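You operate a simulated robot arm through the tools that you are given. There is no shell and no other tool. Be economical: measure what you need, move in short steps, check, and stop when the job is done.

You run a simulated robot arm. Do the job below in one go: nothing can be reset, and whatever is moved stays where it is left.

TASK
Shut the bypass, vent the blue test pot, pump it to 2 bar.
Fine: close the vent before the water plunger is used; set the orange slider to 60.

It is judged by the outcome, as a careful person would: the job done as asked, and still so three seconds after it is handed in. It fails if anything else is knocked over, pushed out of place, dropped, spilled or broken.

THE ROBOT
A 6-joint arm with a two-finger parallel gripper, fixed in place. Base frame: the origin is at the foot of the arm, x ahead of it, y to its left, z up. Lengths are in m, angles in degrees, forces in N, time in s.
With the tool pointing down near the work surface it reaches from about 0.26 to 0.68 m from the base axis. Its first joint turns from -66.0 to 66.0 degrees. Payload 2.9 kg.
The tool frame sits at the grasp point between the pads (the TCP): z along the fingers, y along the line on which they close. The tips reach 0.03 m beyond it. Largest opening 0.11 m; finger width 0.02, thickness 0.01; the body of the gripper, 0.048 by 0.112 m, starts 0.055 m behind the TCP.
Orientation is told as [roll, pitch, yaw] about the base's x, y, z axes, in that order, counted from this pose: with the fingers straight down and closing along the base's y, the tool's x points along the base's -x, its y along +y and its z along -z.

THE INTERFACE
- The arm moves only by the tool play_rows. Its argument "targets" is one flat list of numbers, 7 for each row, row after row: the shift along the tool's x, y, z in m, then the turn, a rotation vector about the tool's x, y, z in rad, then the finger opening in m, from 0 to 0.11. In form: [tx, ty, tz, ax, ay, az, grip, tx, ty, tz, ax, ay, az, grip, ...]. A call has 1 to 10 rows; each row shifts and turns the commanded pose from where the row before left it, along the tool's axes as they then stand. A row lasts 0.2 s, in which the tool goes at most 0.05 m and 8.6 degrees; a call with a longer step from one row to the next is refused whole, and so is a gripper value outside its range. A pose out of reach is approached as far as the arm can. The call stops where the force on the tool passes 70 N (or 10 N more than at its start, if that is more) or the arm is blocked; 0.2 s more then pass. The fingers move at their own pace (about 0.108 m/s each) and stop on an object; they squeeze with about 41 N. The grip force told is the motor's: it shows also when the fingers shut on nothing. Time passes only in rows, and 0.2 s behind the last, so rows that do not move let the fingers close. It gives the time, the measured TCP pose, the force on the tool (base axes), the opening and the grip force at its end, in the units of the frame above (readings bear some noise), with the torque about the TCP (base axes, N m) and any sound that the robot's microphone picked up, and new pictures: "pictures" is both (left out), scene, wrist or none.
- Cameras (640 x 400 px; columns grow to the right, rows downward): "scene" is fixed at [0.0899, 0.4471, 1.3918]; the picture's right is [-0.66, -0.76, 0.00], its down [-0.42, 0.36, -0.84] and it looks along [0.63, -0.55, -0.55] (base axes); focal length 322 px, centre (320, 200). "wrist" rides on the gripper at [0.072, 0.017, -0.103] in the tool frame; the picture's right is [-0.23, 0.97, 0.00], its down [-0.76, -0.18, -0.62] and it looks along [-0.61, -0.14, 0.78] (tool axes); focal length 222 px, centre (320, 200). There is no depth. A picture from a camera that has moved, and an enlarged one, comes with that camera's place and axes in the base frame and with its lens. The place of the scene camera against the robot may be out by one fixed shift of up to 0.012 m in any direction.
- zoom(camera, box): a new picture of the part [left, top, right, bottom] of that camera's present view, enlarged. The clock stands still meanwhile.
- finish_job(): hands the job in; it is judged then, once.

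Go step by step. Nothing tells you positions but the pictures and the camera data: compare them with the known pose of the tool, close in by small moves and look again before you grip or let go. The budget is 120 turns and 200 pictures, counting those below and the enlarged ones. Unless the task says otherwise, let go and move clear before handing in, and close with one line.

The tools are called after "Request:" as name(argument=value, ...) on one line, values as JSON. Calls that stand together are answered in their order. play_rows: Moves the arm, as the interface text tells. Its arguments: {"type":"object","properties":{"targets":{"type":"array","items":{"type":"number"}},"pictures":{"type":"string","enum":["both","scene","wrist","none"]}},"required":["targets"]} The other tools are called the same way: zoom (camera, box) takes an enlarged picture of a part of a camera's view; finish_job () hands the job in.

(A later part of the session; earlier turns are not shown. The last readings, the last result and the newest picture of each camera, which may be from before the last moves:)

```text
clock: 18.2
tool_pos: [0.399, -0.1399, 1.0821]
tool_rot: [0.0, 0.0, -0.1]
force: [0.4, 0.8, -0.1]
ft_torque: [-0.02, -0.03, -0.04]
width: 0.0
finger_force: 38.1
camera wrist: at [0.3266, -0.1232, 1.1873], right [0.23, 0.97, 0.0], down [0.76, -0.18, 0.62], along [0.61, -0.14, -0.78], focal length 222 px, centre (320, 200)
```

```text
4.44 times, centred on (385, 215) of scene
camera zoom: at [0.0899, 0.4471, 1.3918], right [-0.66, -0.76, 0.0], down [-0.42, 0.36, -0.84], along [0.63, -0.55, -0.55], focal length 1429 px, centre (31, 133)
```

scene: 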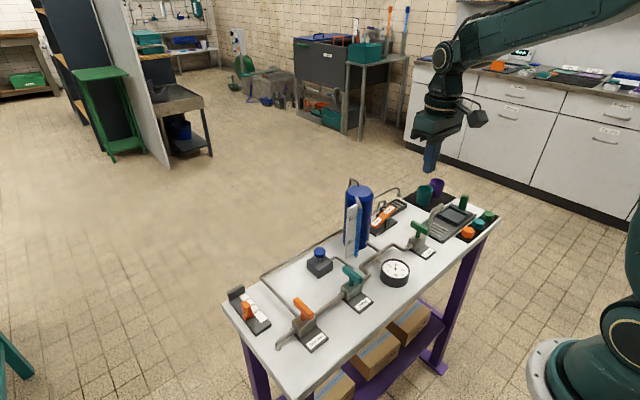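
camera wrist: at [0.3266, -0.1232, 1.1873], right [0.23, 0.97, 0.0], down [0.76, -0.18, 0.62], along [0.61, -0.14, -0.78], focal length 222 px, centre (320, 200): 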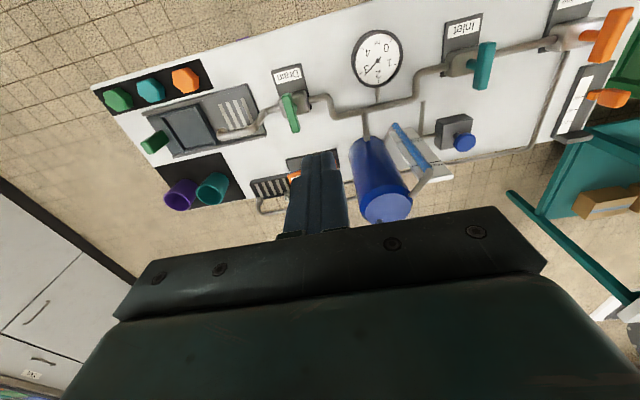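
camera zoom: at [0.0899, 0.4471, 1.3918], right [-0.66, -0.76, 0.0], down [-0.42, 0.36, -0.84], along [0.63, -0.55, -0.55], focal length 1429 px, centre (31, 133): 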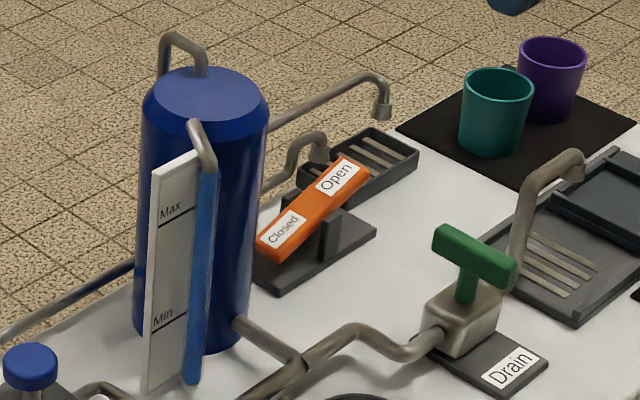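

The closed fingers hide the rocker, so I'll step sideways and look again.

Request:
play_rows(targets=[0, -0.04, 0, 0, 0, 0, 0.0, 0, -0.04, 0, 0, 0, 0, 0.0, 0, 0, 0, 0, 0, 0, 0.0], pictures="wrist")

Request:
zoom(camera="wrist", box=[310, 110, 430, 210])

```text
clock: 19.0
tool_pos: [0.4018, -0.22, 1.0816]
tool_rot: [0.0, 0.0, 0.0]
force: [0.0, 0.0, -0.6]
ft_torque: [0.01, -0.02, -0.02]
width: 0.0
finger_force: 37.7
camera wrist: at [0.3287, -0.2026, 1.1857], right [0.23, 0.97, 0.0], down [0.76, -0.18, 0.62], along [0.61, -0.14, -0.78], focal length 222 px, centre (320, 200)
```

wrist: 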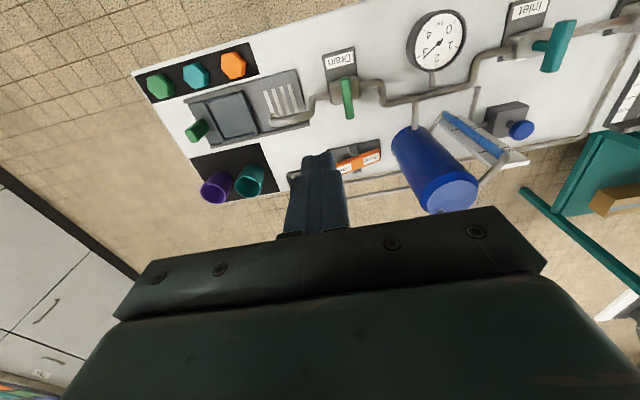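

```text
4.00 times, centred on (370, 160) of wrist
camera zoom: at [0.3287, -0.2026, 1.1857], right [0.23, 0.97, 0.0], down [0.76, -0.18, 0.62], along [0.61, -0.14, -0.78], focal length 888 px, centre (120, 360)
```

zoom: 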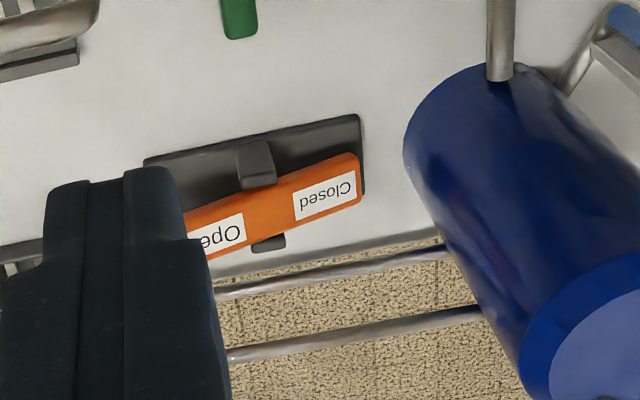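

I now put the rocker at x≈0.533, running y≈-0.14 (Closed, low) to -0.235 (Open, raised). I'll open the fingers wide and look between them from lower down.

Request:
play_rows(targets=[0, 0.04, 0, 0, 0, 0, 0.11, 0, 0.03, 0.0, 0, 0, 0, 0.11, 0, 0, 0.035, 0, 0, 0, 0.11, 0, 0, 0.035, 0, 0, 0, 0.11, 0, 0, 0, 0, 0, 0, 0.11], pictures="wrist")

Request:
zoom(camera="wrist", box=[250, 110, 390, 210])

```text
clock: 20.2
tool_pos: [0.4015, -0.1471, 1.0113]
tool_rot: [-0.1, 0.0, 0.0]
force: [0.7, 0.2, -0.8]
ft_torque: [0.02, 0.01, -0.01]
width: 0.11
finger_force: 0.1
camera wrist: at [0.3289, -0.1299, 1.1155], right [0.23, 0.97, 0.0], down [0.76, -0.18, 0.62], along [0.61, -0.14, -0.78], focal length 222 px, centre (320, 200)
```

wrist: 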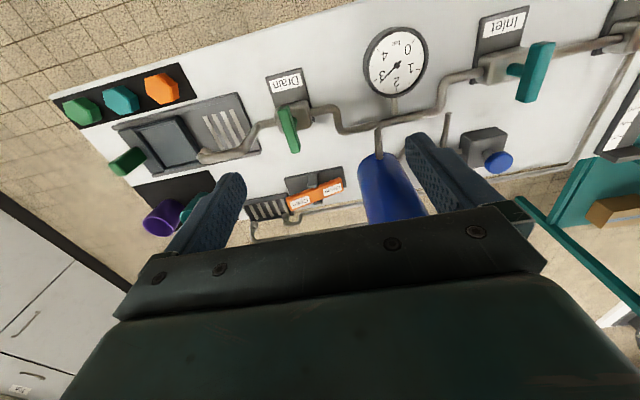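

```text
4.00 times, centred on (320, 160) of wrist
camera zoom: at [0.3289, -0.1299, 1.1155], right [0.23, 0.97, 0.0], down [0.76, -0.18, 0.62], along [0.61, -0.14, -0.78], focal length 888 px, centre (320, 360)
```

zoom: 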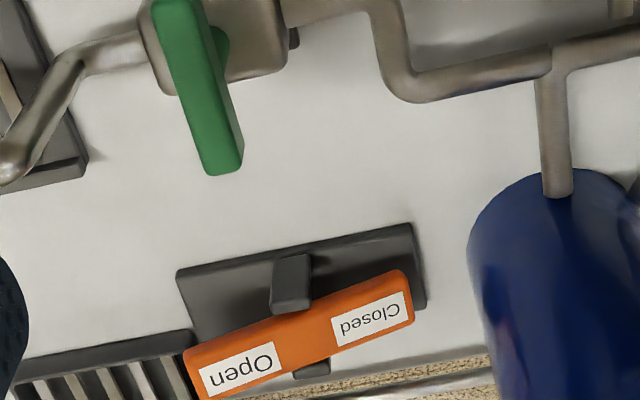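

Clear view now. The rocker pivots at (0.531, -0.184); its Open end top is at about (0.531, -0.227, 0.851) and its Closed end is down at y -0.141. I'll hover with closed fingers over the Open end.

Request:
play_rows(targets=[0, -0.038, 0, 0, 0, 0, 0.0, 0, -0.037, 0.0, 0, 0, 0, 0.0, -0.043, 0, 0, 0, 0, 0, 0.0, -0.043, 0, 0.0, 0, 0, 0, 0.0, -0.0435, 0, 0.03, 0, 0, 0, 0.0, 0, 0, 0.04, 0, 0, 0, 0, 0, 0, 0.036, 0, 0, 0, 0, 0, 0, 0, 0, 0, 0, 0.0])

Request:
zoom(camera="scene", box=[350, 160, 440, 250])

Request:
zoom(camera="wrist", box=[260, 90, 400, 210])

```text
refused: row 5 steps farther than a row can; nothing moved
```

```text
4.44 times, centred on (395, 205) of scene
camera zoom: at [0.0899, 0.4471, 1.3918], right [-0.66, -0.76, 0.0], down [-0.42, 0.36, -0.84], along [0.63, -0.55, -0.55], focal length 1429 px, centre (-13, 178)
```

zoom: 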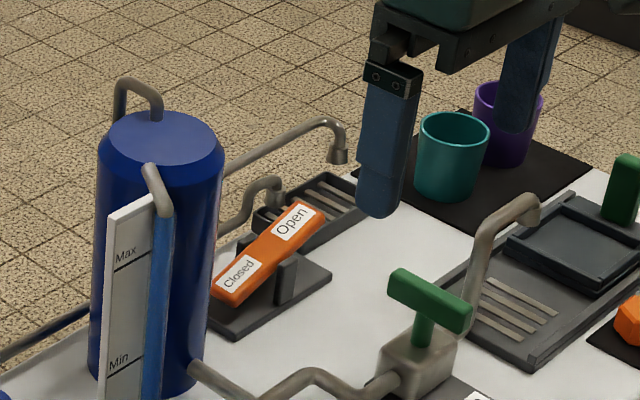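

```text
3.33 times, centred on (330, 150) of wrist
camera zoom: at [0.3289, -0.1299, 1.1155], right [0.23, 0.97, 0.0], down [0.76, -0.18, 0.62], along [0.61, -0.14, -0.78], focal length 740 px, centre (287, 367)
```

zoom: 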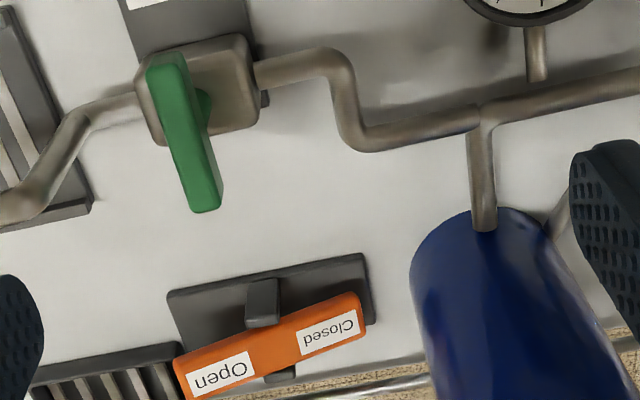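

One step was too long; I'll resend it with shorter rows.

Request:
play_rows(targets=[0, -0.038, 0, 0, 0, 0, 0.0, 0, -0.037, 0.0, 0, 0, 0, 0.0, -0.043, 0, 0, 0, 0, 0, 0.0, -0.043, 0, 0.0, 0, 0, 0, 0.0, -0.0435, 0, 0.0, 0, 0, 0, 0.0, 0, 0, 0.04, 0, 0, 0, 0, 0, 0, 0.04, 0, 0, 0, 0, 0, 0, 0.026, 0, 0, 0, 0, 0, 0, 0, 0, 0, 0, 0.0])

Request:
zoom(camera="scene", box=[350, 160, 440, 250])

Request:
zoom(camera="wrist", box=[260, 90, 400, 210])

```text
clock: 22.2
tool_pos: [0.5304, -0.2205, 0.9077]
tool_rot: [0.1, 0.1, 0.0]
force: [0.2, -0.2, -0.7]
ft_torque: [-0.02, 0.01, 0.01]
width: 0.0
finger_force: 38.2
camera wrist: at [0.4579, -0.2031, 1.0116], right [0.23, 0.97, 0.0], down [0.76, -0.18, 0.62], along [0.61, -0.14, -0.78], focal length 222 px, centre (320, 200)
```

scene: 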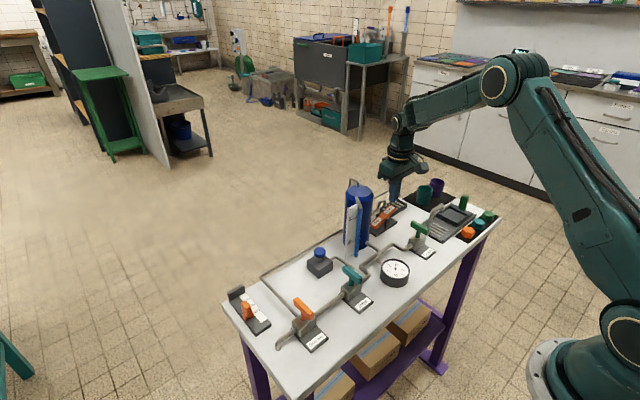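
wrist: 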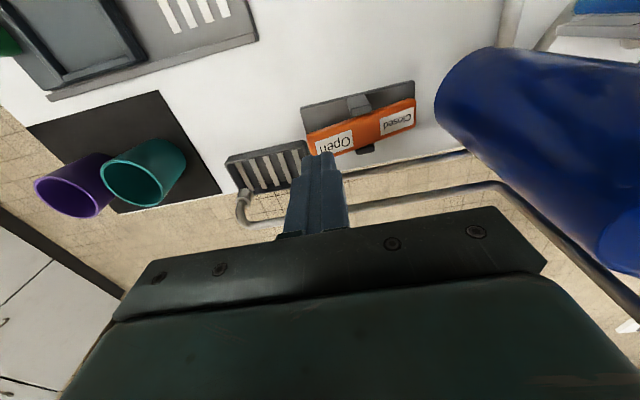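

```text
4.44 times, centred on (395, 205) of scene
camera zoom: at [0.0899, 0.4471, 1.3918], right [-0.66, -0.76, 0.0], down [-0.42, 0.36, -0.84], along [0.63, -0.55, -0.55], focal length 1429 px, centre (-13, 178)
```

zoom: 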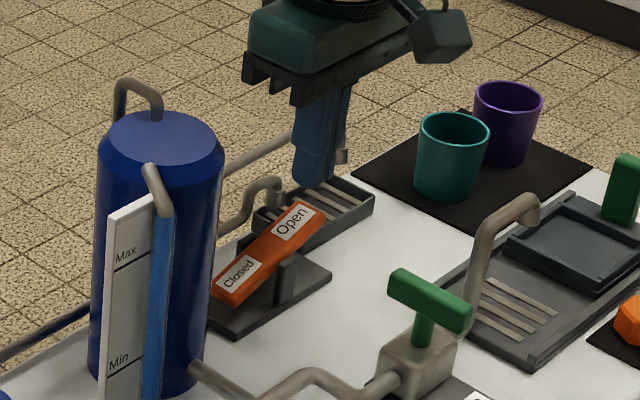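

```text
3.33 times, centred on (330, 150) of wrist
camera zoom: at [0.4579, -0.2031, 1.0116], right [0.23, 0.97, 0.0], down [0.76, -0.18, 0.62], along [0.61, -0.14, -0.78], focal length 740 px, centre (287, 367)
```

zoom: 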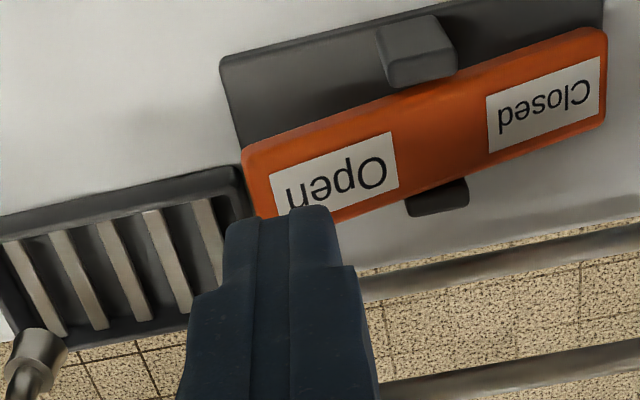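

The tip is right above the Open label. Pressing down gradually.

Request:
play_rows(targets=[0, 0, 0.02, 0, 0, 0, 0, 0, 0, 0.008, 0, 0, 0, 0, 0, 0, 0.006, 0, 0, 0, 0, 0, 0, 0.006, 0, 0, 0, 0, 0, 0, 0.006, 0, 0, 0, 0, 0, 0, 0.004, 0, 0, 0, 0], pictures="scene")

Request:
zoom(camera="scene", box=[350, 160, 440, 250])

Request:
zoom(camera="scene", box=[375, 250, 415, 290])

```text
clock: 23.6
tool_pos: [0.5303, -0.2214, 0.8626]
tool_rot: [0.0, -0.2, 0.1]
force: [-18.6, 7.3, 47.8]
ft_torque: [0.68, 0.57, 0.18]
width: 0.0
finger_force: 37.9
```

scene: 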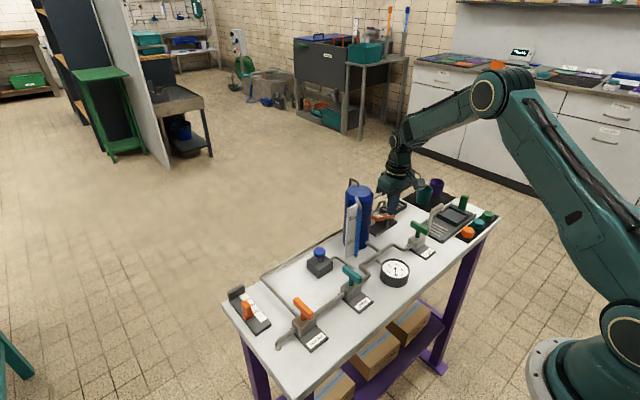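

```text
4.44 times, centred on (395, 205) of scene
camera zoom: at [0.0886, 0.4476, 1.3917], right [-0.66, -0.76, 0.0], down [-0.41, 0.36, -0.84], along [0.63, -0.55, -0.55], focal length 1429 px, centre (-13, 178)
```

zoom: 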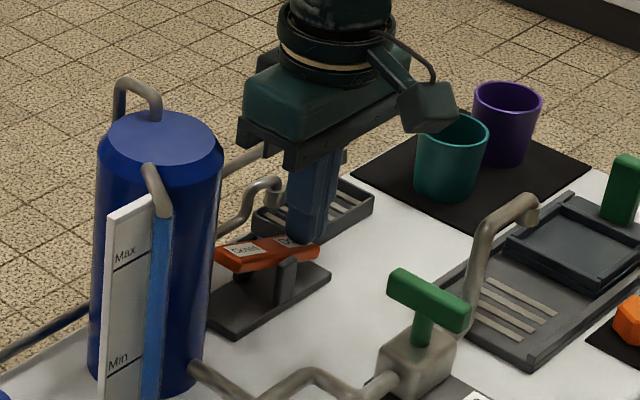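

```text
10.00 times, centred on (395, 270) of scene
camera zoom: at [0.0886, 0.4476, 1.3917], right [-0.66, -0.76, 0.0], down [-0.41, 0.36, -0.84], along [0.63, -0.55, -0.55], focal length 3216 px, centre (-430, -500)
```

zoom: 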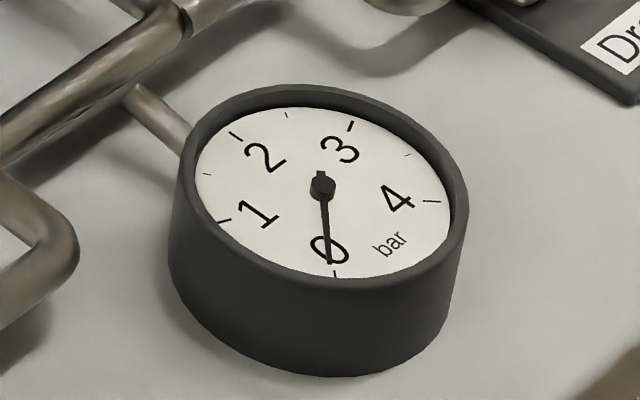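

The gauge has dropped to 0, so the vent is open. Lifting off to check the rocker.

Request:
play_rows(targets=[0, 0, -0.03, 0, 0, 0, 0, 0, 0, -0.04, 0, 0, 0, 0, 0, 0, -0.04, 0, 0, 0, 0, 0, 0, 0, 0, 0, 0, 0])

Request:
zoom(camera="scene", box=[340, 160, 430, 250])

Request:
zoom(camera="scene", box=[375, 250, 415, 290])

Request:
zoom(camera="wrist", box=[260, 90, 400, 210])

```text
clock: 24.6
tool_pos: [0.5304, -0.2215, 0.9674]
tool_rot: [0.0, -0.1, 0.0]
force: [0.7, 0.2, -0.1]
ft_torque: [-0.02, 0.03, -0.04]
width: 0.0
finger_force: 37.8
camera wrist: at [0.4578, -0.2039, 1.0718], right [0.23, 0.97, 0.0], down [0.76, -0.18, 0.62], along [0.61, -0.14, -0.78], focal length 222 px, centre (320, 200)
```

scene: 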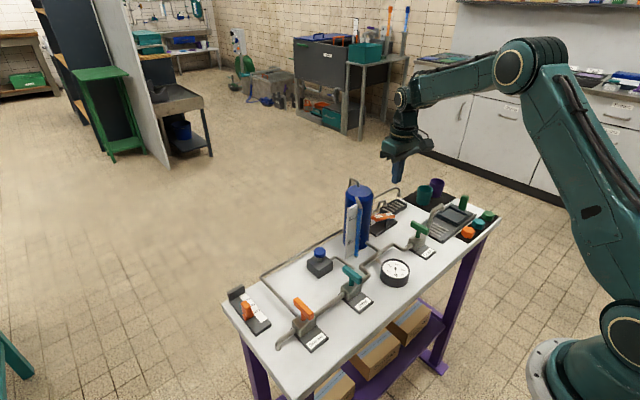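
wrist: 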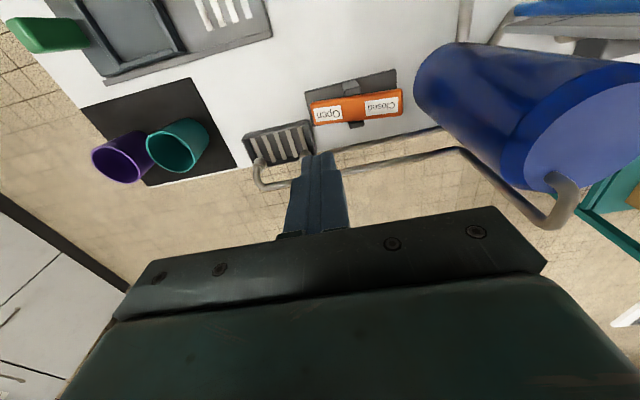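

```text
4.44 times, centred on (385, 205) of scene
camera zoom: at [0.0899, 0.4471, 1.3918], right [-0.66, -0.76, 0.0], down [-0.42, 0.36, -0.84], along [0.63, -0.55, -0.55], focal length 1429 px, centre (31, 178)
```

zoom: 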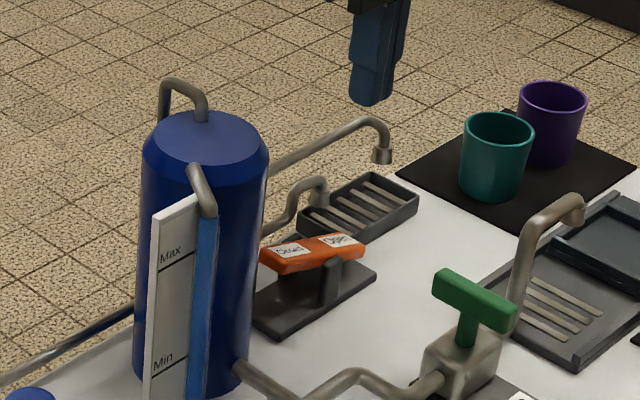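

```text
10.00 times, centred on (395, 270) of scene
camera zoom: at [0.0899, 0.4471, 1.3918], right [-0.66, -0.76, 0.0], down [-0.42, 0.36, -0.84], along [0.63, -0.55, -0.55], focal length 3216 px, centre (-430, -500)
```

zoom: 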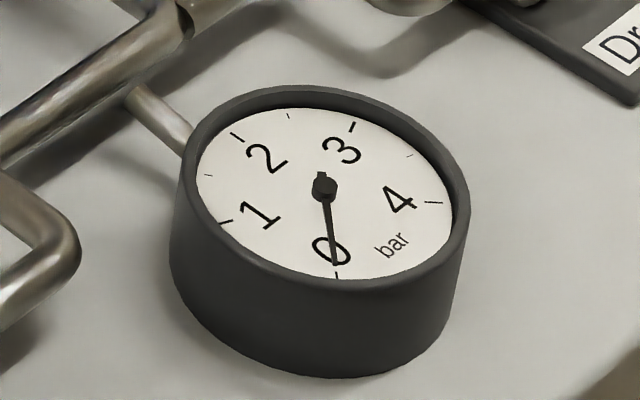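

```text
3.33 times, centred on (330, 150) of wrist
camera zoom: at [0.4578, -0.2039, 1.0718], right [0.23, 0.97, 0.0], down [0.76, -0.18, 0.62], along [0.61, -0.14, -0.78], focal length 740 px, centre (287, 367)
```

zoom: 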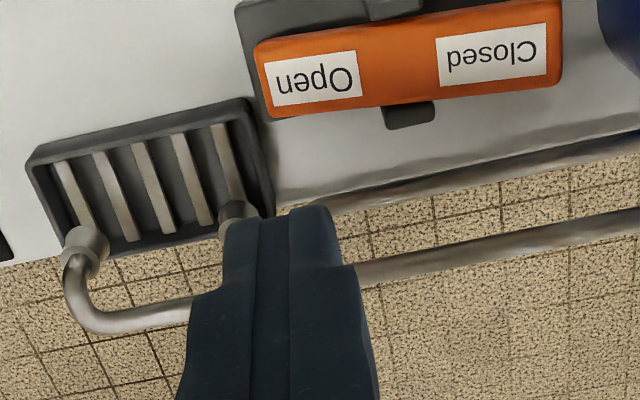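

The rocker holds in Open and the gauge sits at 0, so the pot is vented. To press the Closed end beside the pot I'll tilt the gripper 25° so its body leans away from the pot, then hover at y≈-0.158.

Request:
play_rows(targets=[0, 0, 0, -0.146, 0, 0, 0, 0, 0, 0, -0.146, 0, 0, 0, 0, 0, 0, -0.146, 0, 0, 0, 0.0022, 0.0287, 0.0134, 0, 0, 0, 0, 0.0022, 0.0287, 0.0134, 0, 0, 0, 0, 0, 0, 0, 0, 0, 0, 0])

Request:
zoom(camera="scene", box=[340, 140, 430, 250])

Request:
zoom(camera="wrist", box=[260, 90, 400, 210])

```text
clock: 26.0
tool_pos: [0.5173, -0.1513, 0.9628]
tool_rot: [25.0, 0.0, -0.1]
force: [0.3, -0.2, 0.1]
ft_torque: [0.0, 0.01, 0.03]
width: 0.0003
finger_force: 37.3
out of reach, approached as far as the arm can: row 3
camera wrist: at [0.4445, -0.1803, 1.0637], right [0.23, 0.88, 0.41], down [0.76, -0.43, 0.49], along [0.61, 0.2, -0.77], focal length 222 px, centre (320, 200)
```

scene: 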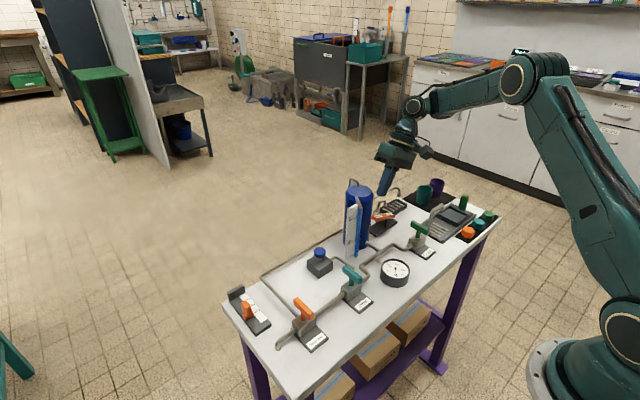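
wrist: 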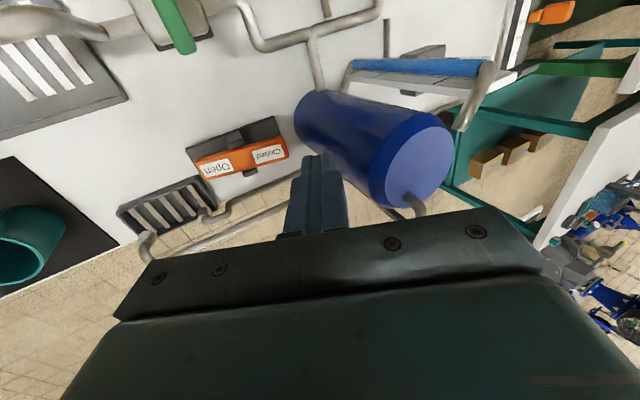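

```text
3.64 times, centred on (385, 195) of scene
camera zoom: at [0.0898, 0.4471, 1.3918], right [-0.66, -0.76, 0.0], down [-0.42, 0.36, -0.84], along [0.63, -0.55, -0.55], focal length 1170 px, centre (84, 218)
```

zoom: 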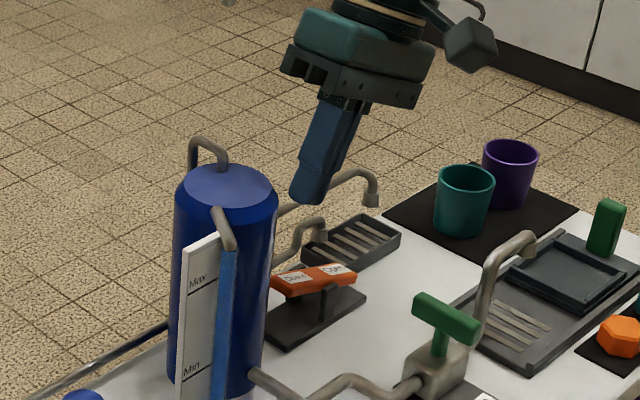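

```text
3.33 times, centred on (330, 150) of wrist
camera zoom: at [0.4445, -0.1803, 1.0637], right [0.23, 0.88, 0.41], down [0.76, -0.43, 0.49], along [0.61, 0.2, -0.77], focal length 740 px, centre (287, 367)
```

zoom: 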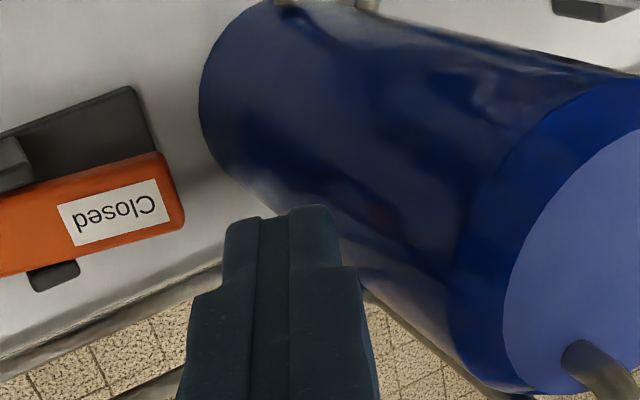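

The reach was slightly limited, so x came out at 0.517. I'll descend and correct x to 0.526 and y to -0.158.

Request:
play_rows(targets=[0, -0.0165, 0.027, 0, 0, 0, 0, -0.004, -0.0165, 0.027, 0, 0, 0, 0, -0.005, 0, 0, 0, 0, 0, 0, 0, 0, 0, 0, 0, 0, 0])

Request:
zoom(camera="scene", box=[340, 140, 430, 250])

Request:
zoom(camera="wrist", box=[260, 90, 400, 210])

```text
clock: 27.0
tool_pos: [0.5268, -0.16, 0.9001]
tool_rot: [25.0, 0.0, 0.0]
force: [-0.4, -0.2, 0.4]
ft_torque: [0.01, -0.03, 0.01]
width: 0.0
finger_force: 37.9
camera wrist: at [0.4523, -0.1873, 1.0009], right [0.23, 0.88, 0.41], down [0.76, -0.43, 0.49], along [0.61, 0.2, -0.77], focal length 222 px, centre (320, 200)
```

scene: 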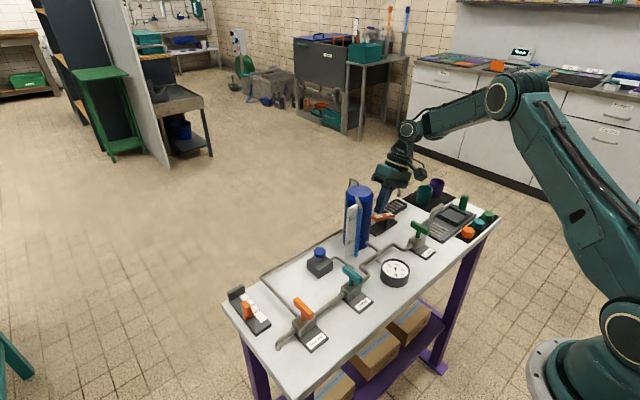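
wrist: 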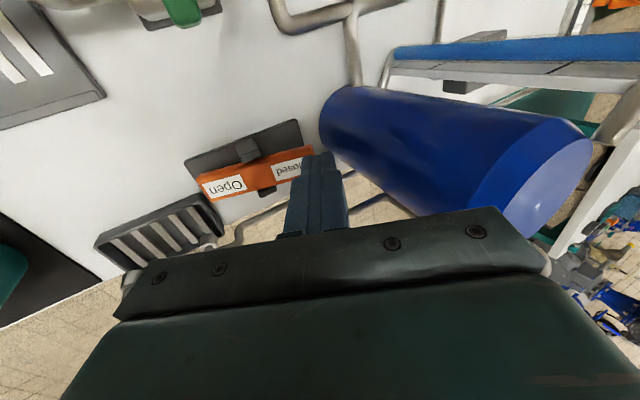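

```text
3.64 times, centred on (385, 195) of scene
camera zoom: at [0.0899, 0.4471, 1.3918], right [-0.66, -0.76, 0.0], down [-0.42, 0.36, -0.84], along [0.63, -0.55, -0.55], focal length 1170 px, centre (84, 218)
```

zoom: 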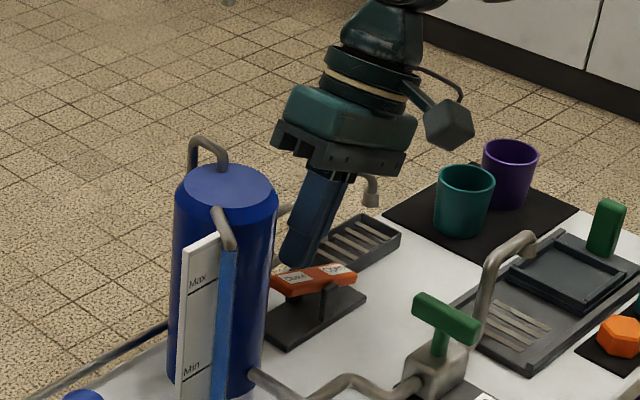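

```text
3.33 times, centred on (330, 150) of wrist
camera zoom: at [0.4523, -0.1873, 1.0009], right [0.23, 0.88, 0.41], down [0.76, -0.43, 0.49], along [0.61, 0.2, -0.77], focal length 740 px, centre (287, 367)
```

zoom: 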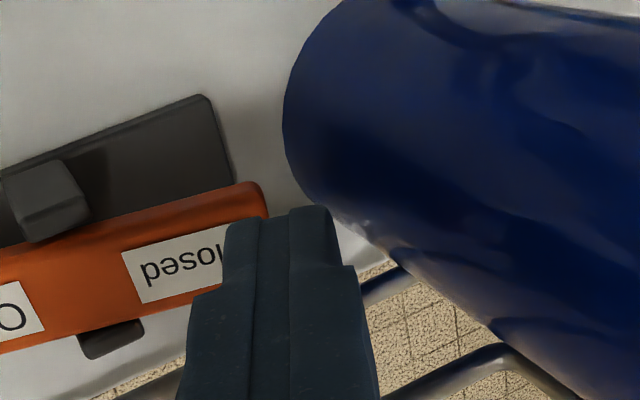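

The tip is above the Closed end, with the body clear of the pot. Pressing straight down in small steps.

Request:
play_rows(targets=[0, -0.0063, 0.0136, 0, 0, 0, 0, 0, -0.0034, 0.0072, 0, 0, 0, 0, 0, -0.0025, 0.0054, 0, 0, 0, 0, 0, -0.0025, 0.0054, 0, 0, 0, 0, 0, -0.0021, 0.0045, 0, 0, 0, 0], pictures="wrist")

Request:
zoom(camera="scene", box=[340, 160, 430, 250])

```text
clock: 28.2
tool_pos: [0.5243, -0.1585, 0.8644]
tool_rot: [25.0, -0.3, 0.1]
force: [-7.9, 2.6, 26.0]
ft_torque: [0.19, 0.2, 0.05]
width: 0.0
finger_force: 38.1
camera wrist: at [0.4529, -0.1882, 0.9644], right [0.22, 0.88, 0.41], down [0.76, -0.42, 0.49], along [0.61, 0.2, -0.77], focal length 222 px, centre (320, 200)
```

wrist: 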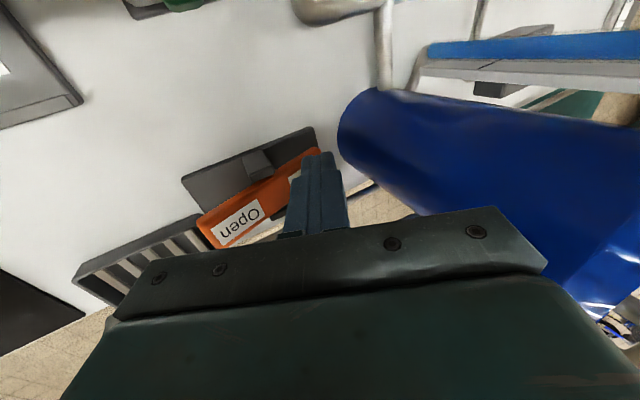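

```text
4.44 times, centred on (385, 205) of scene
camera zoom: at [0.0893, 0.4473, 1.3918], right [-0.66, -0.76, 0.0], down [-0.41, 0.36, -0.84], along [0.63, -0.55, -0.55], focal length 1429 px, centre (31, 178)
```

zoom: 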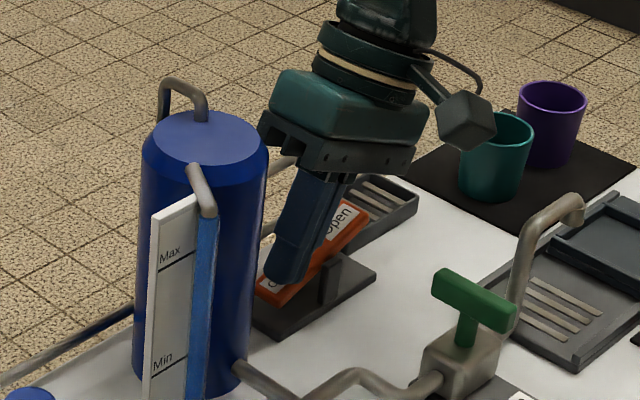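

It has tilted over to Closed. A slight extra push to seat it, then lift away.

Request:
play_rows(targets=[0, -0.0015, 0.0032, 0, 0, 0, 0, 0, 0, 0, 0, 0, 0, 0], pictures="none")

Request:
play_rows(targets=[0, 0.008, -0.018, 0, 0, 0, 0, 0, 0.012, -0.027, 0, 0, 0, 0, 0.0, -0.02, -0.035, 0, 0, 0, 0, 0, -0.03, -0.03, 0, 0, 0, 0, 0, 0, 0, 0, 0, 0, 0])

Request:
zoom(camera="scene", box=[340, 160, 430, 250])

Request:
zoom(camera="scene", box=[375, 250, 415, 290])

```text
clock: 28.8
tool_pos: [0.5261, -0.159, 0.8632]
tool_rot: [25.0, -0.3, 0.3]
force: [-19.0, 5.9, 54.8]
ft_torque: [0.44, 0.62, 0.05]
width: 0.0
finger_force: 37.5
```

```text
clock: 30.0
tool_pos: [0.5156, -0.2347, 0.9418]
tool_rot: [25.1, 0.0, -0.1]
force: [0.1, -0.2, 0.3]
ft_torque: [-0.03, -0.01, 0.02]
width: 0.0
finger_force: 37.1
out of reach, approached as far as the arm can: row 4
camera wrist: at [0.4441, -0.2628, 1.0434], right [0.23, 0.88, 0.41], down [0.76, -0.43, 0.49], along [0.61, 0.2, -0.77], focal length 222 px, centre (320, 200)
```

scene: 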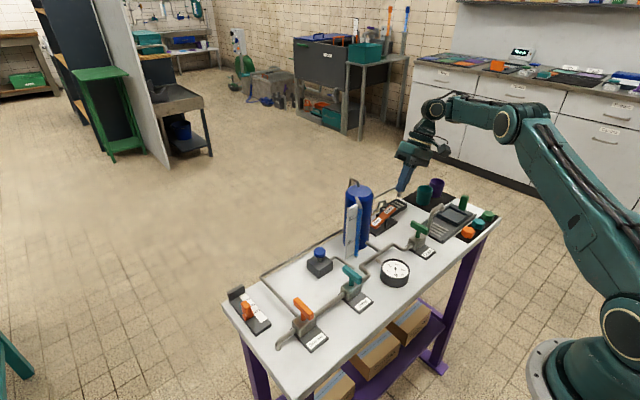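
wrist: 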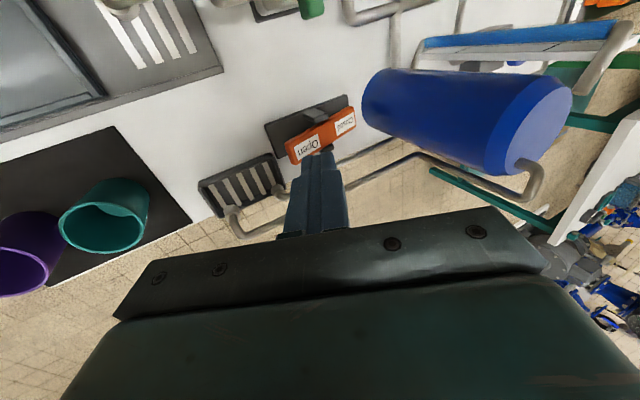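

```text
4.44 times, centred on (385, 205) of scene
camera zoom: at [0.0899, 0.4471, 1.3918], right [-0.66, -0.76, 0.0], down [-0.42, 0.36, -0.84], along [0.63, -0.55, -0.55], focal length 1429 px, centre (31, 178)
```

zoom: 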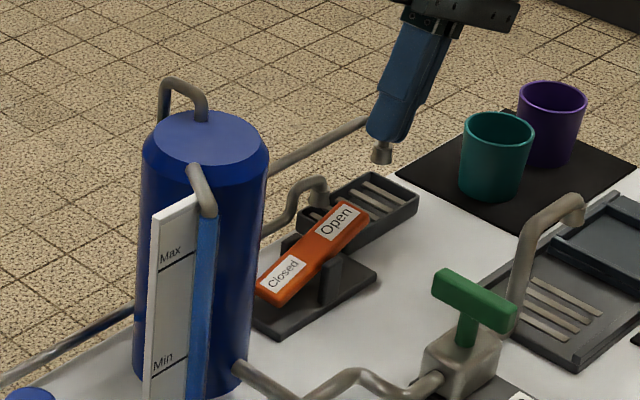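

```text
10.00 times, centred on (395, 270) of scene
camera zoom: at [0.0899, 0.4471, 1.3918], right [-0.66, -0.76, 0.0], down [-0.42, 0.36, -0.84], along [0.63, -0.55, -0.55], focal length 3216 px, centre (-430, -500)
```

zoom: 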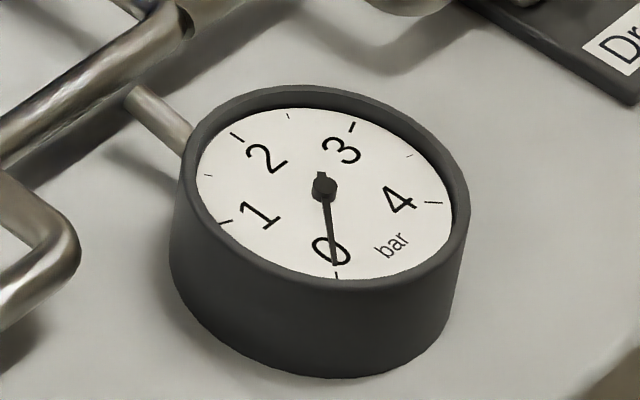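

The vent is closed again at 0 bar. I'll back off, straighten the tool, rise and go round the pot to the blue plunger knob near (0.535, 0.055).

Request:
play_rows(targets=[0.04, 0, 0, 0, 0, 0, 0, 0.04, 0, 0, 0.146, 0, 0, 0, 0.03, 0, 0, 0.146, 0, 0, 0, 0, 0, 0, 0.146, 0, 0, 0, 0, 0, -0.049, 0, 0, 0, 0, 0, 0, -0.049, 0, 0, 0, 0, 0, 0, -0.049, 0, 0, 0, 0, 0, 0.049, 0, 0, 0, 0, 0, 0, 0.049, 0, 0, 0, 0, 0, 0, 0.049, 0, 0, 0, 0, 0], pictures="none")

Request:
play_rows(targets=[0, 0.049, 0, 0, 0, 0, 0.05, 0, 0.049, 0, 0, 0, 0, 0.11, 0, 0.049, 0, 0, 0, 0, 0.11, 0, 0.03, 0, 0, 0, 0, 0.11, 0, 0, 0, 0, 0, 0, 0.11], pictures="both")

```text
clock: 32.2
tool_pos: [0.4034, -0.0898, 1.087]
tool_rot: [0.0, 0.0, -0.1]
force: [0.3, 0.7, -0.5]
ft_torque: [-0.03, 0.04, -0.01]
width: 0.0
finger_force: 37.6
```

```text
clock: 33.4
tool_pos: [0.4056, 0.0896, 1.086]
tool_rot: [0.0, 0.0, -0.1]
force: [0.8, -0.2, 0.6]
ft_torque: [-0.01, -0.02, -0.01]
width: 0.1099
finger_force: 0.0
camera wrist: at [0.3342, 0.1063, 1.1912], right [0.23, 0.97, 0.0], down [0.76, -0.18, 0.62], along [0.61, -0.14, -0.78], focal length 222 px, centre (320, 200)
```

scene: 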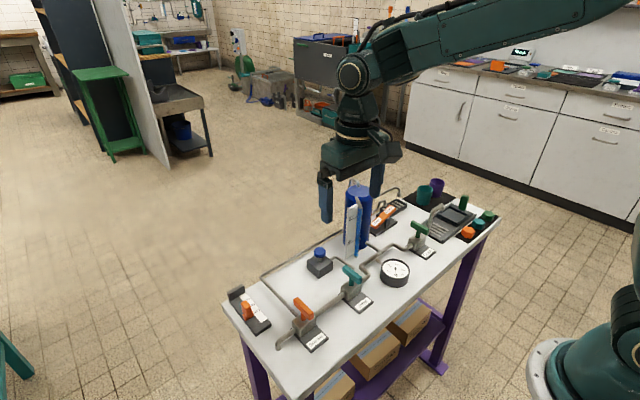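
wrist: 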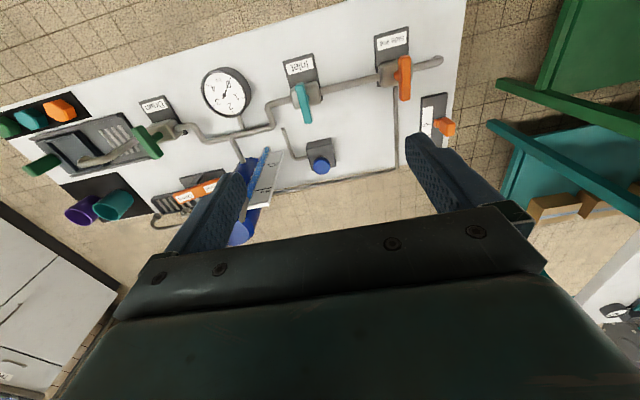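

Request:
zoom(camera="wrist", box=[230, 110, 370, 210])

Request:
zoom(camera="scene", box=[290, 190, 390, 290])

```text
4.00 times, centred on (300, 160) of wrist
camera zoom: at [0.3342, 0.1063, 1.1912], right [0.23, 0.97, 0.0], down [0.76, -0.18, 0.62], along [0.61, -0.14, -0.78], focal length 888 px, centre (400, 360)
```

zoom: 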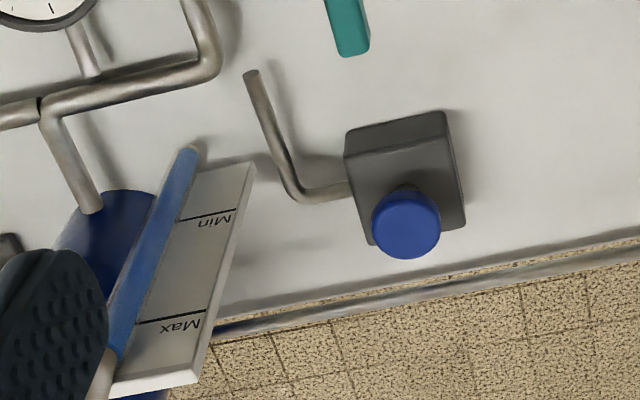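

```text
4.00 times, centred on (340, 240) of scene
camera zoom: at [0.0899, 0.4471, 1.3918], right [-0.66, -0.76, 0.0], down [-0.42, 0.36, -0.84], along [0.63, -0.55, -0.55], focal length 1286 px, centre (240, 40)
```

zoom: 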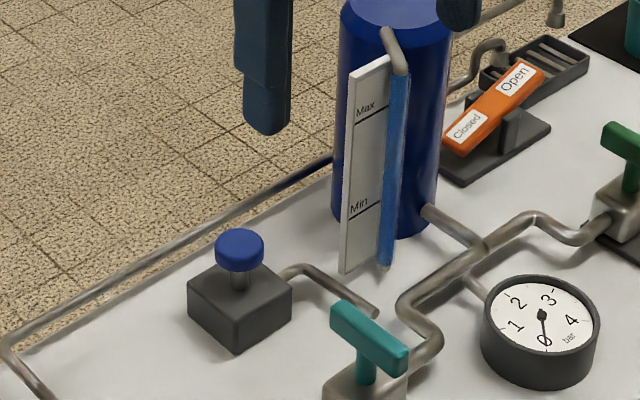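

The knob is at about (0.521, 0.067), top z≈0.861. The sight-gauge plate's edge is at y≈0.002, so I'll turn the tool to yaw -90, which puts the camera on the far side from the pot.

Request:
play_rows(targets=[0, 0, 0, 0, 0, 0.1428, 0.0, 0, 0, 0, 0, 0, 0.1428, 0.0, 0, 0, 0, 0, 0, 0.1428, 0.0, 0, 0, 0, 0, 0, 0.1428, 0.0, 0, 0, 0, 0, 0, 0.1428, 0.0, 0, 0, 0, 0, 0, 0.1428, 0.0, 0, 0, 0, 0, 0, 0.1428, 0.0, 0, 0, 0, 0, 0, 0.1428, 0.0, 0, 0, 0, 0, 0, 0.1428, 0.0, 0, 0, 0, 0, 0, 0.1428, 0.0], pictures="none")

Request:
play_rows(targets=[0, 0, 0, 0, 0, 0.1428, 0.0, -0.0116, 0.0385, 0, 0, 0, 0, 0.0, -0.0116, 0.0385, 0, 0, 0, 0, 0.0, 0, 0.0385, 0, 0, 0, 0, 0.0, 0, 0, 0.048, 0, 0, 0, 0.0, 0, 0, 0.048, 0, 0, 0, 0.0, 0, 0, 0.048, 0, 0, 0, 0.0, 0, 0, 0, 0, 0, 0, 0.0])

Request:
zoom(camera="scene", box=[290, 190, 390, 290])

Request:
zoom(camera="wrist", box=[260, 90, 400, 210])

```text
clock: 35.6
tool_pos: [0.4082, 0.0874, 1.087]
tool_rot: [0.0, 0.1, -82.0]
force: [0.2, 0.2, 0.3]
ft_torque: [-0.01, 0.04, -0.02]
width: 0.0002
finger_force: 37.5
```

```text
clock: 37.4
tool_pos: [0.5196, 0.0668, 0.9432]
tool_rot: [0.0, 0.0, -90.0]
force: [0.1, -0.4, 0.6]
ft_torque: [0.02, 0.0, -0.01]
width: 0.0
finger_force: 37.2
camera wrist: at [0.5369, 0.1395, 1.0467], right [0.97, -0.23, 0.0], down [-0.18, -0.76, 0.62], along [-0.14, -0.61, -0.78], focal length 222 px, centre (320, 200)
```

scene: 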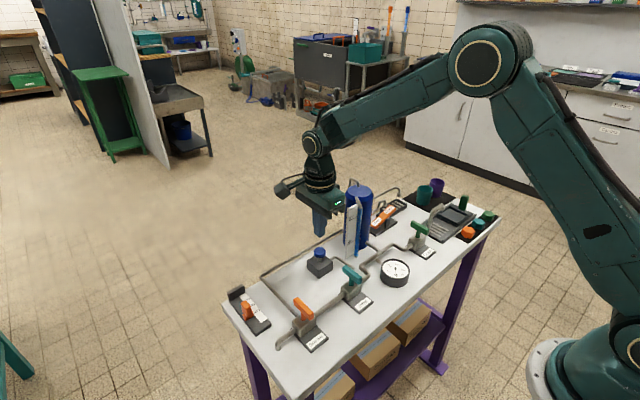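
wrist: 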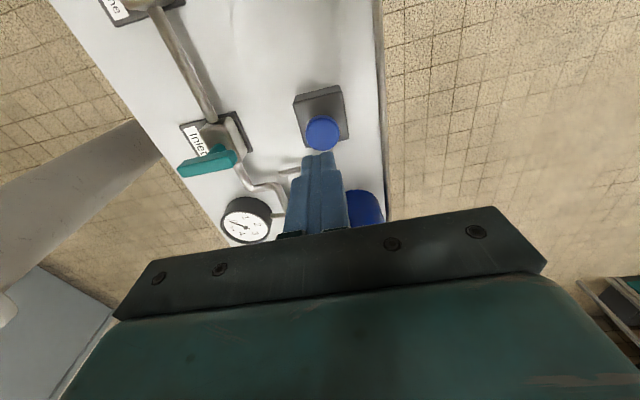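

```text
4.00 times, centred on (340, 240) of scene
camera zoom: at [0.0899, 0.4471, 1.3918], right [-0.66, -0.76, 0.0], down [-0.42, 0.36, -0.84], along [0.63, -0.55, -0.55], focal length 1286 px, centre (240, 40)
```

zoom: 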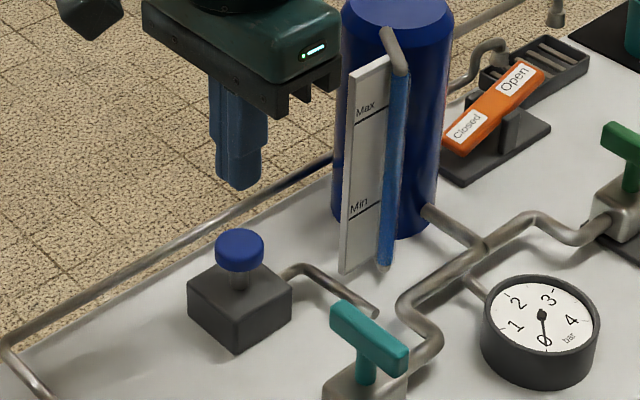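

```text
3.33 times, centred on (330, 150) of wrist
camera zoom: at [0.5369, 0.1395, 1.0467], right [0.97, -0.23, 0.0], down [-0.18, -0.76, 0.62], along [-0.14, -0.61, -0.78], focal length 740 px, centre (287, 367)
```

zoom: 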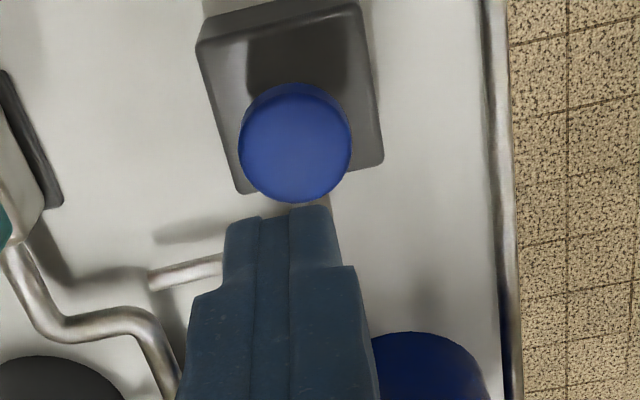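

The tip is centred over the knob. Coming down to contact and beginning a first stroke.

Request:
play_rows(targets=[0, 0.0015, 0.03, 0, 0, 0, 0, 0, 0, 0.016, 0, 0, 0, 0, 0, 0, 0.005, 0, 0, 0, 0, 0, 0, 0.004, 0, 0, 0, 0, 0, 0, 0.004, 0, 0, 0, 0], pictures="none")

Request:
zoom(camera="scene", box=[290, 190, 390, 290])

Request:
zoom(camera="scene", box=[375, 250, 415, 290])

```text
clock: 38.6
tool_pos: [0.5233, 0.0654, 0.8843]
tool_rot: [0.0, 0.0, -89.9]
force: [-0.1, 0.4, 3.7]
ft_torque: [0.05, 0.05, 0.0]
width: 0.0001
finger_force: 37.5
```

```text
4.00 times, centred on (340, 240) of scene
camera zoom: at [0.0898, 0.4471, 1.3918], right [-0.66, -0.76, 0.0], down [-0.42, 0.36, -0.84], along [0.63, -0.55, -0.55], focal length 1286 px, centre (240, 40)
```

zoom: 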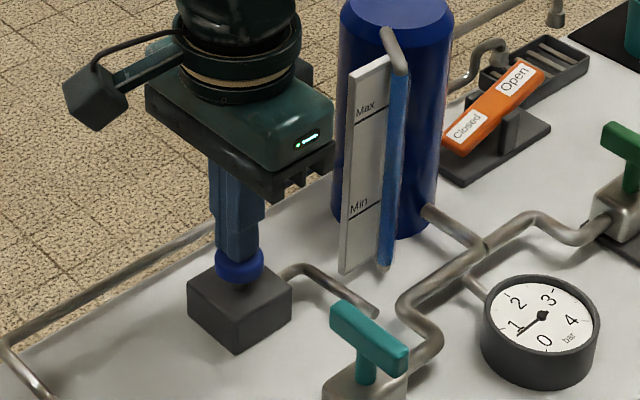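

```text
10.00 times, centred on (395, 270) of scene
camera zoom: at [0.0898, 0.4471, 1.3918], right [-0.66, -0.76, 0.0], down [-0.42, 0.36, -0.84], along [0.63, -0.55, -0.55], focal length 3216 px, centre (-430, -500)
```

zoom: 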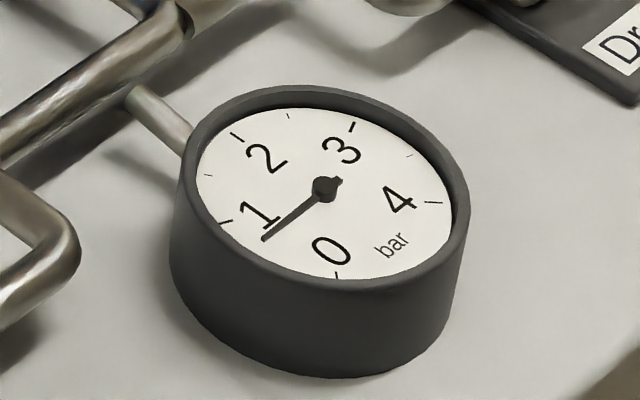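

The first press took it to roughly 0.7 bar. Pressing 2 mm more to learn the rate.

Request:
play_rows(targets=[0, 0, 0.002, 0, 0, 0, 0, 0, 0, 0, 0, 0, 0, 0], pictures="none")

Request:
zoom(camera="scene", box=[375, 250, 415, 290])

```text
clock: 39.2
tool_pos: [0.5244, 0.0658, 0.8826]
tool_rot: [0.1, 0.0, -90.0]
force: [1.3, 1.3, 3.5]
ft_torque: [0.05, 0.01, -0.01]
width: 0.0
finger_force: 38.1
```

```text
10.00 times, centred on (395, 270) of scene
camera zoom: at [0.0898, 0.4471, 1.3918], right [-0.66, -0.76, 0.0], down [-0.42, 0.36, -0.84], along [0.63, -0.55, -0.55], focal length 3216 px, centre (-430, -500)
```

zoom: 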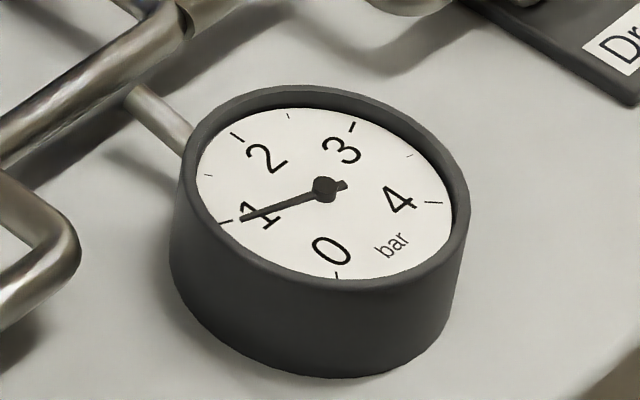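

Now about 0.97 bar, so roughly 0.15 bar/mm. Continuing 3 mm.

Request:
play_rows(targets=[0, 0, 0.003, 0, 0, 0, 0, 0, 0, 0, 0, 0, 0, 0], pictures="none")

Request:
zoom(camera="scene", box=[375, 250, 415, 290])

Request:
zoom(camera="scene", box=[300, 235, 340, 285])

```text
clock: 39.8
tool_pos: [0.5242, 0.0655, 0.8796]
tool_rot: [0.0, 0.0, -90.0]
force: [2.0, 2.5, 5.3]
ft_torque: [0.03, -0.04, 0.05]
width: 0.0
finger_force: 37.9
heard: click
```

```text
10.00 times, centred on (395, 270) of scene
camera zoom: at [0.0898, 0.4471, 1.3918], right [-0.66, -0.76, 0.0], down [-0.42, 0.36, -0.84], along [0.63, -0.55, -0.55], focal length 3216 px, centre (-430, -500)
```

zoom: 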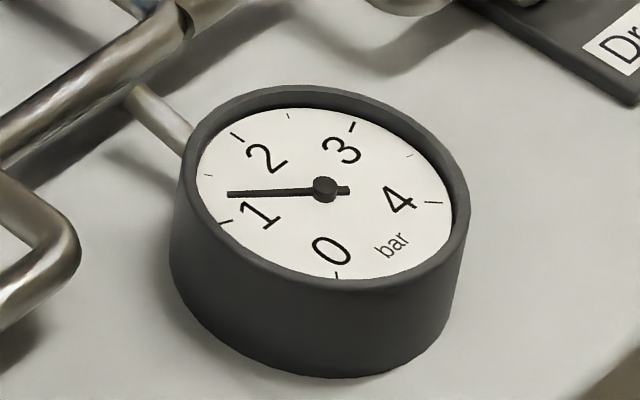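

```text
8.00 times, centred on (320, 260) of scene
camera zoom: at [0.0898, 0.4471, 1.3918], right [-0.66, -0.76, 0.0], down [-0.42, 0.36, -0.84], along [0.63, -0.55, -0.55], focal length 2573 px, centre (320, -280)
```

zoom: 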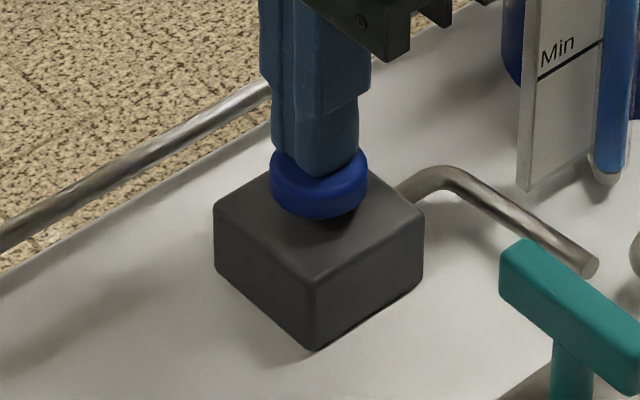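

A click marked the end of the stroke at about 1.25 bar. I'll raise to let the plunger come back and see whether the pressure holds.

Request:
play_rows(targets=[0, 0, -0.01, 0, 0, 0, 0, 0, 0, -0.01, 0, 0, 0, 0, 0, 0, 0, 0, 0, 0, 0], pictures="none")

Request:
zoom(camera="scene", box=[375, 250, 415, 290])

Request:
zoom(camera="scene", box=[300, 235, 340, 285])

```text
clock: 40.6
tool_pos: [0.524, 0.0662, 0.8987]
tool_rot: [-0.1, 0.0, -89.9]
force: [-0.3, -0.9, -0.6]
ft_torque: [-0.01, 0.0, 0.02]
width: 0.0002
finger_force: 37.7
```

```text
10.00 times, centred on (395, 270) of scene
camera zoom: at [0.0899, 0.4471, 1.3918], right [-0.66, -0.76, 0.0], down [-0.42, 0.36, -0.84], along [0.63, -0.55, -0.55], focal length 3216 px, centre (-430, -500)
```

zoom: 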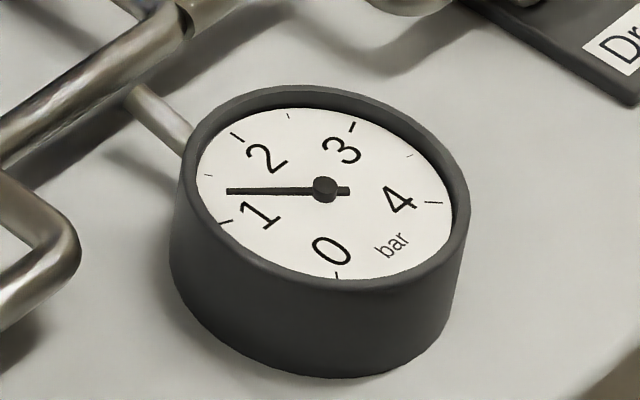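

```text
8.00 times, centred on (320, 260) of scene
camera zoom: at [0.0899, 0.4471, 1.3918], right [-0.66, -0.76, 0.0], down [-0.42, 0.36, -0.84], along [0.63, -0.55, -0.55], focal length 2573 px, centre (320, -280)
```

zoom: 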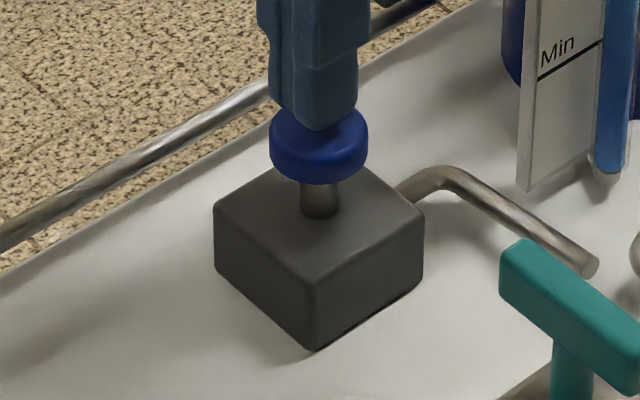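

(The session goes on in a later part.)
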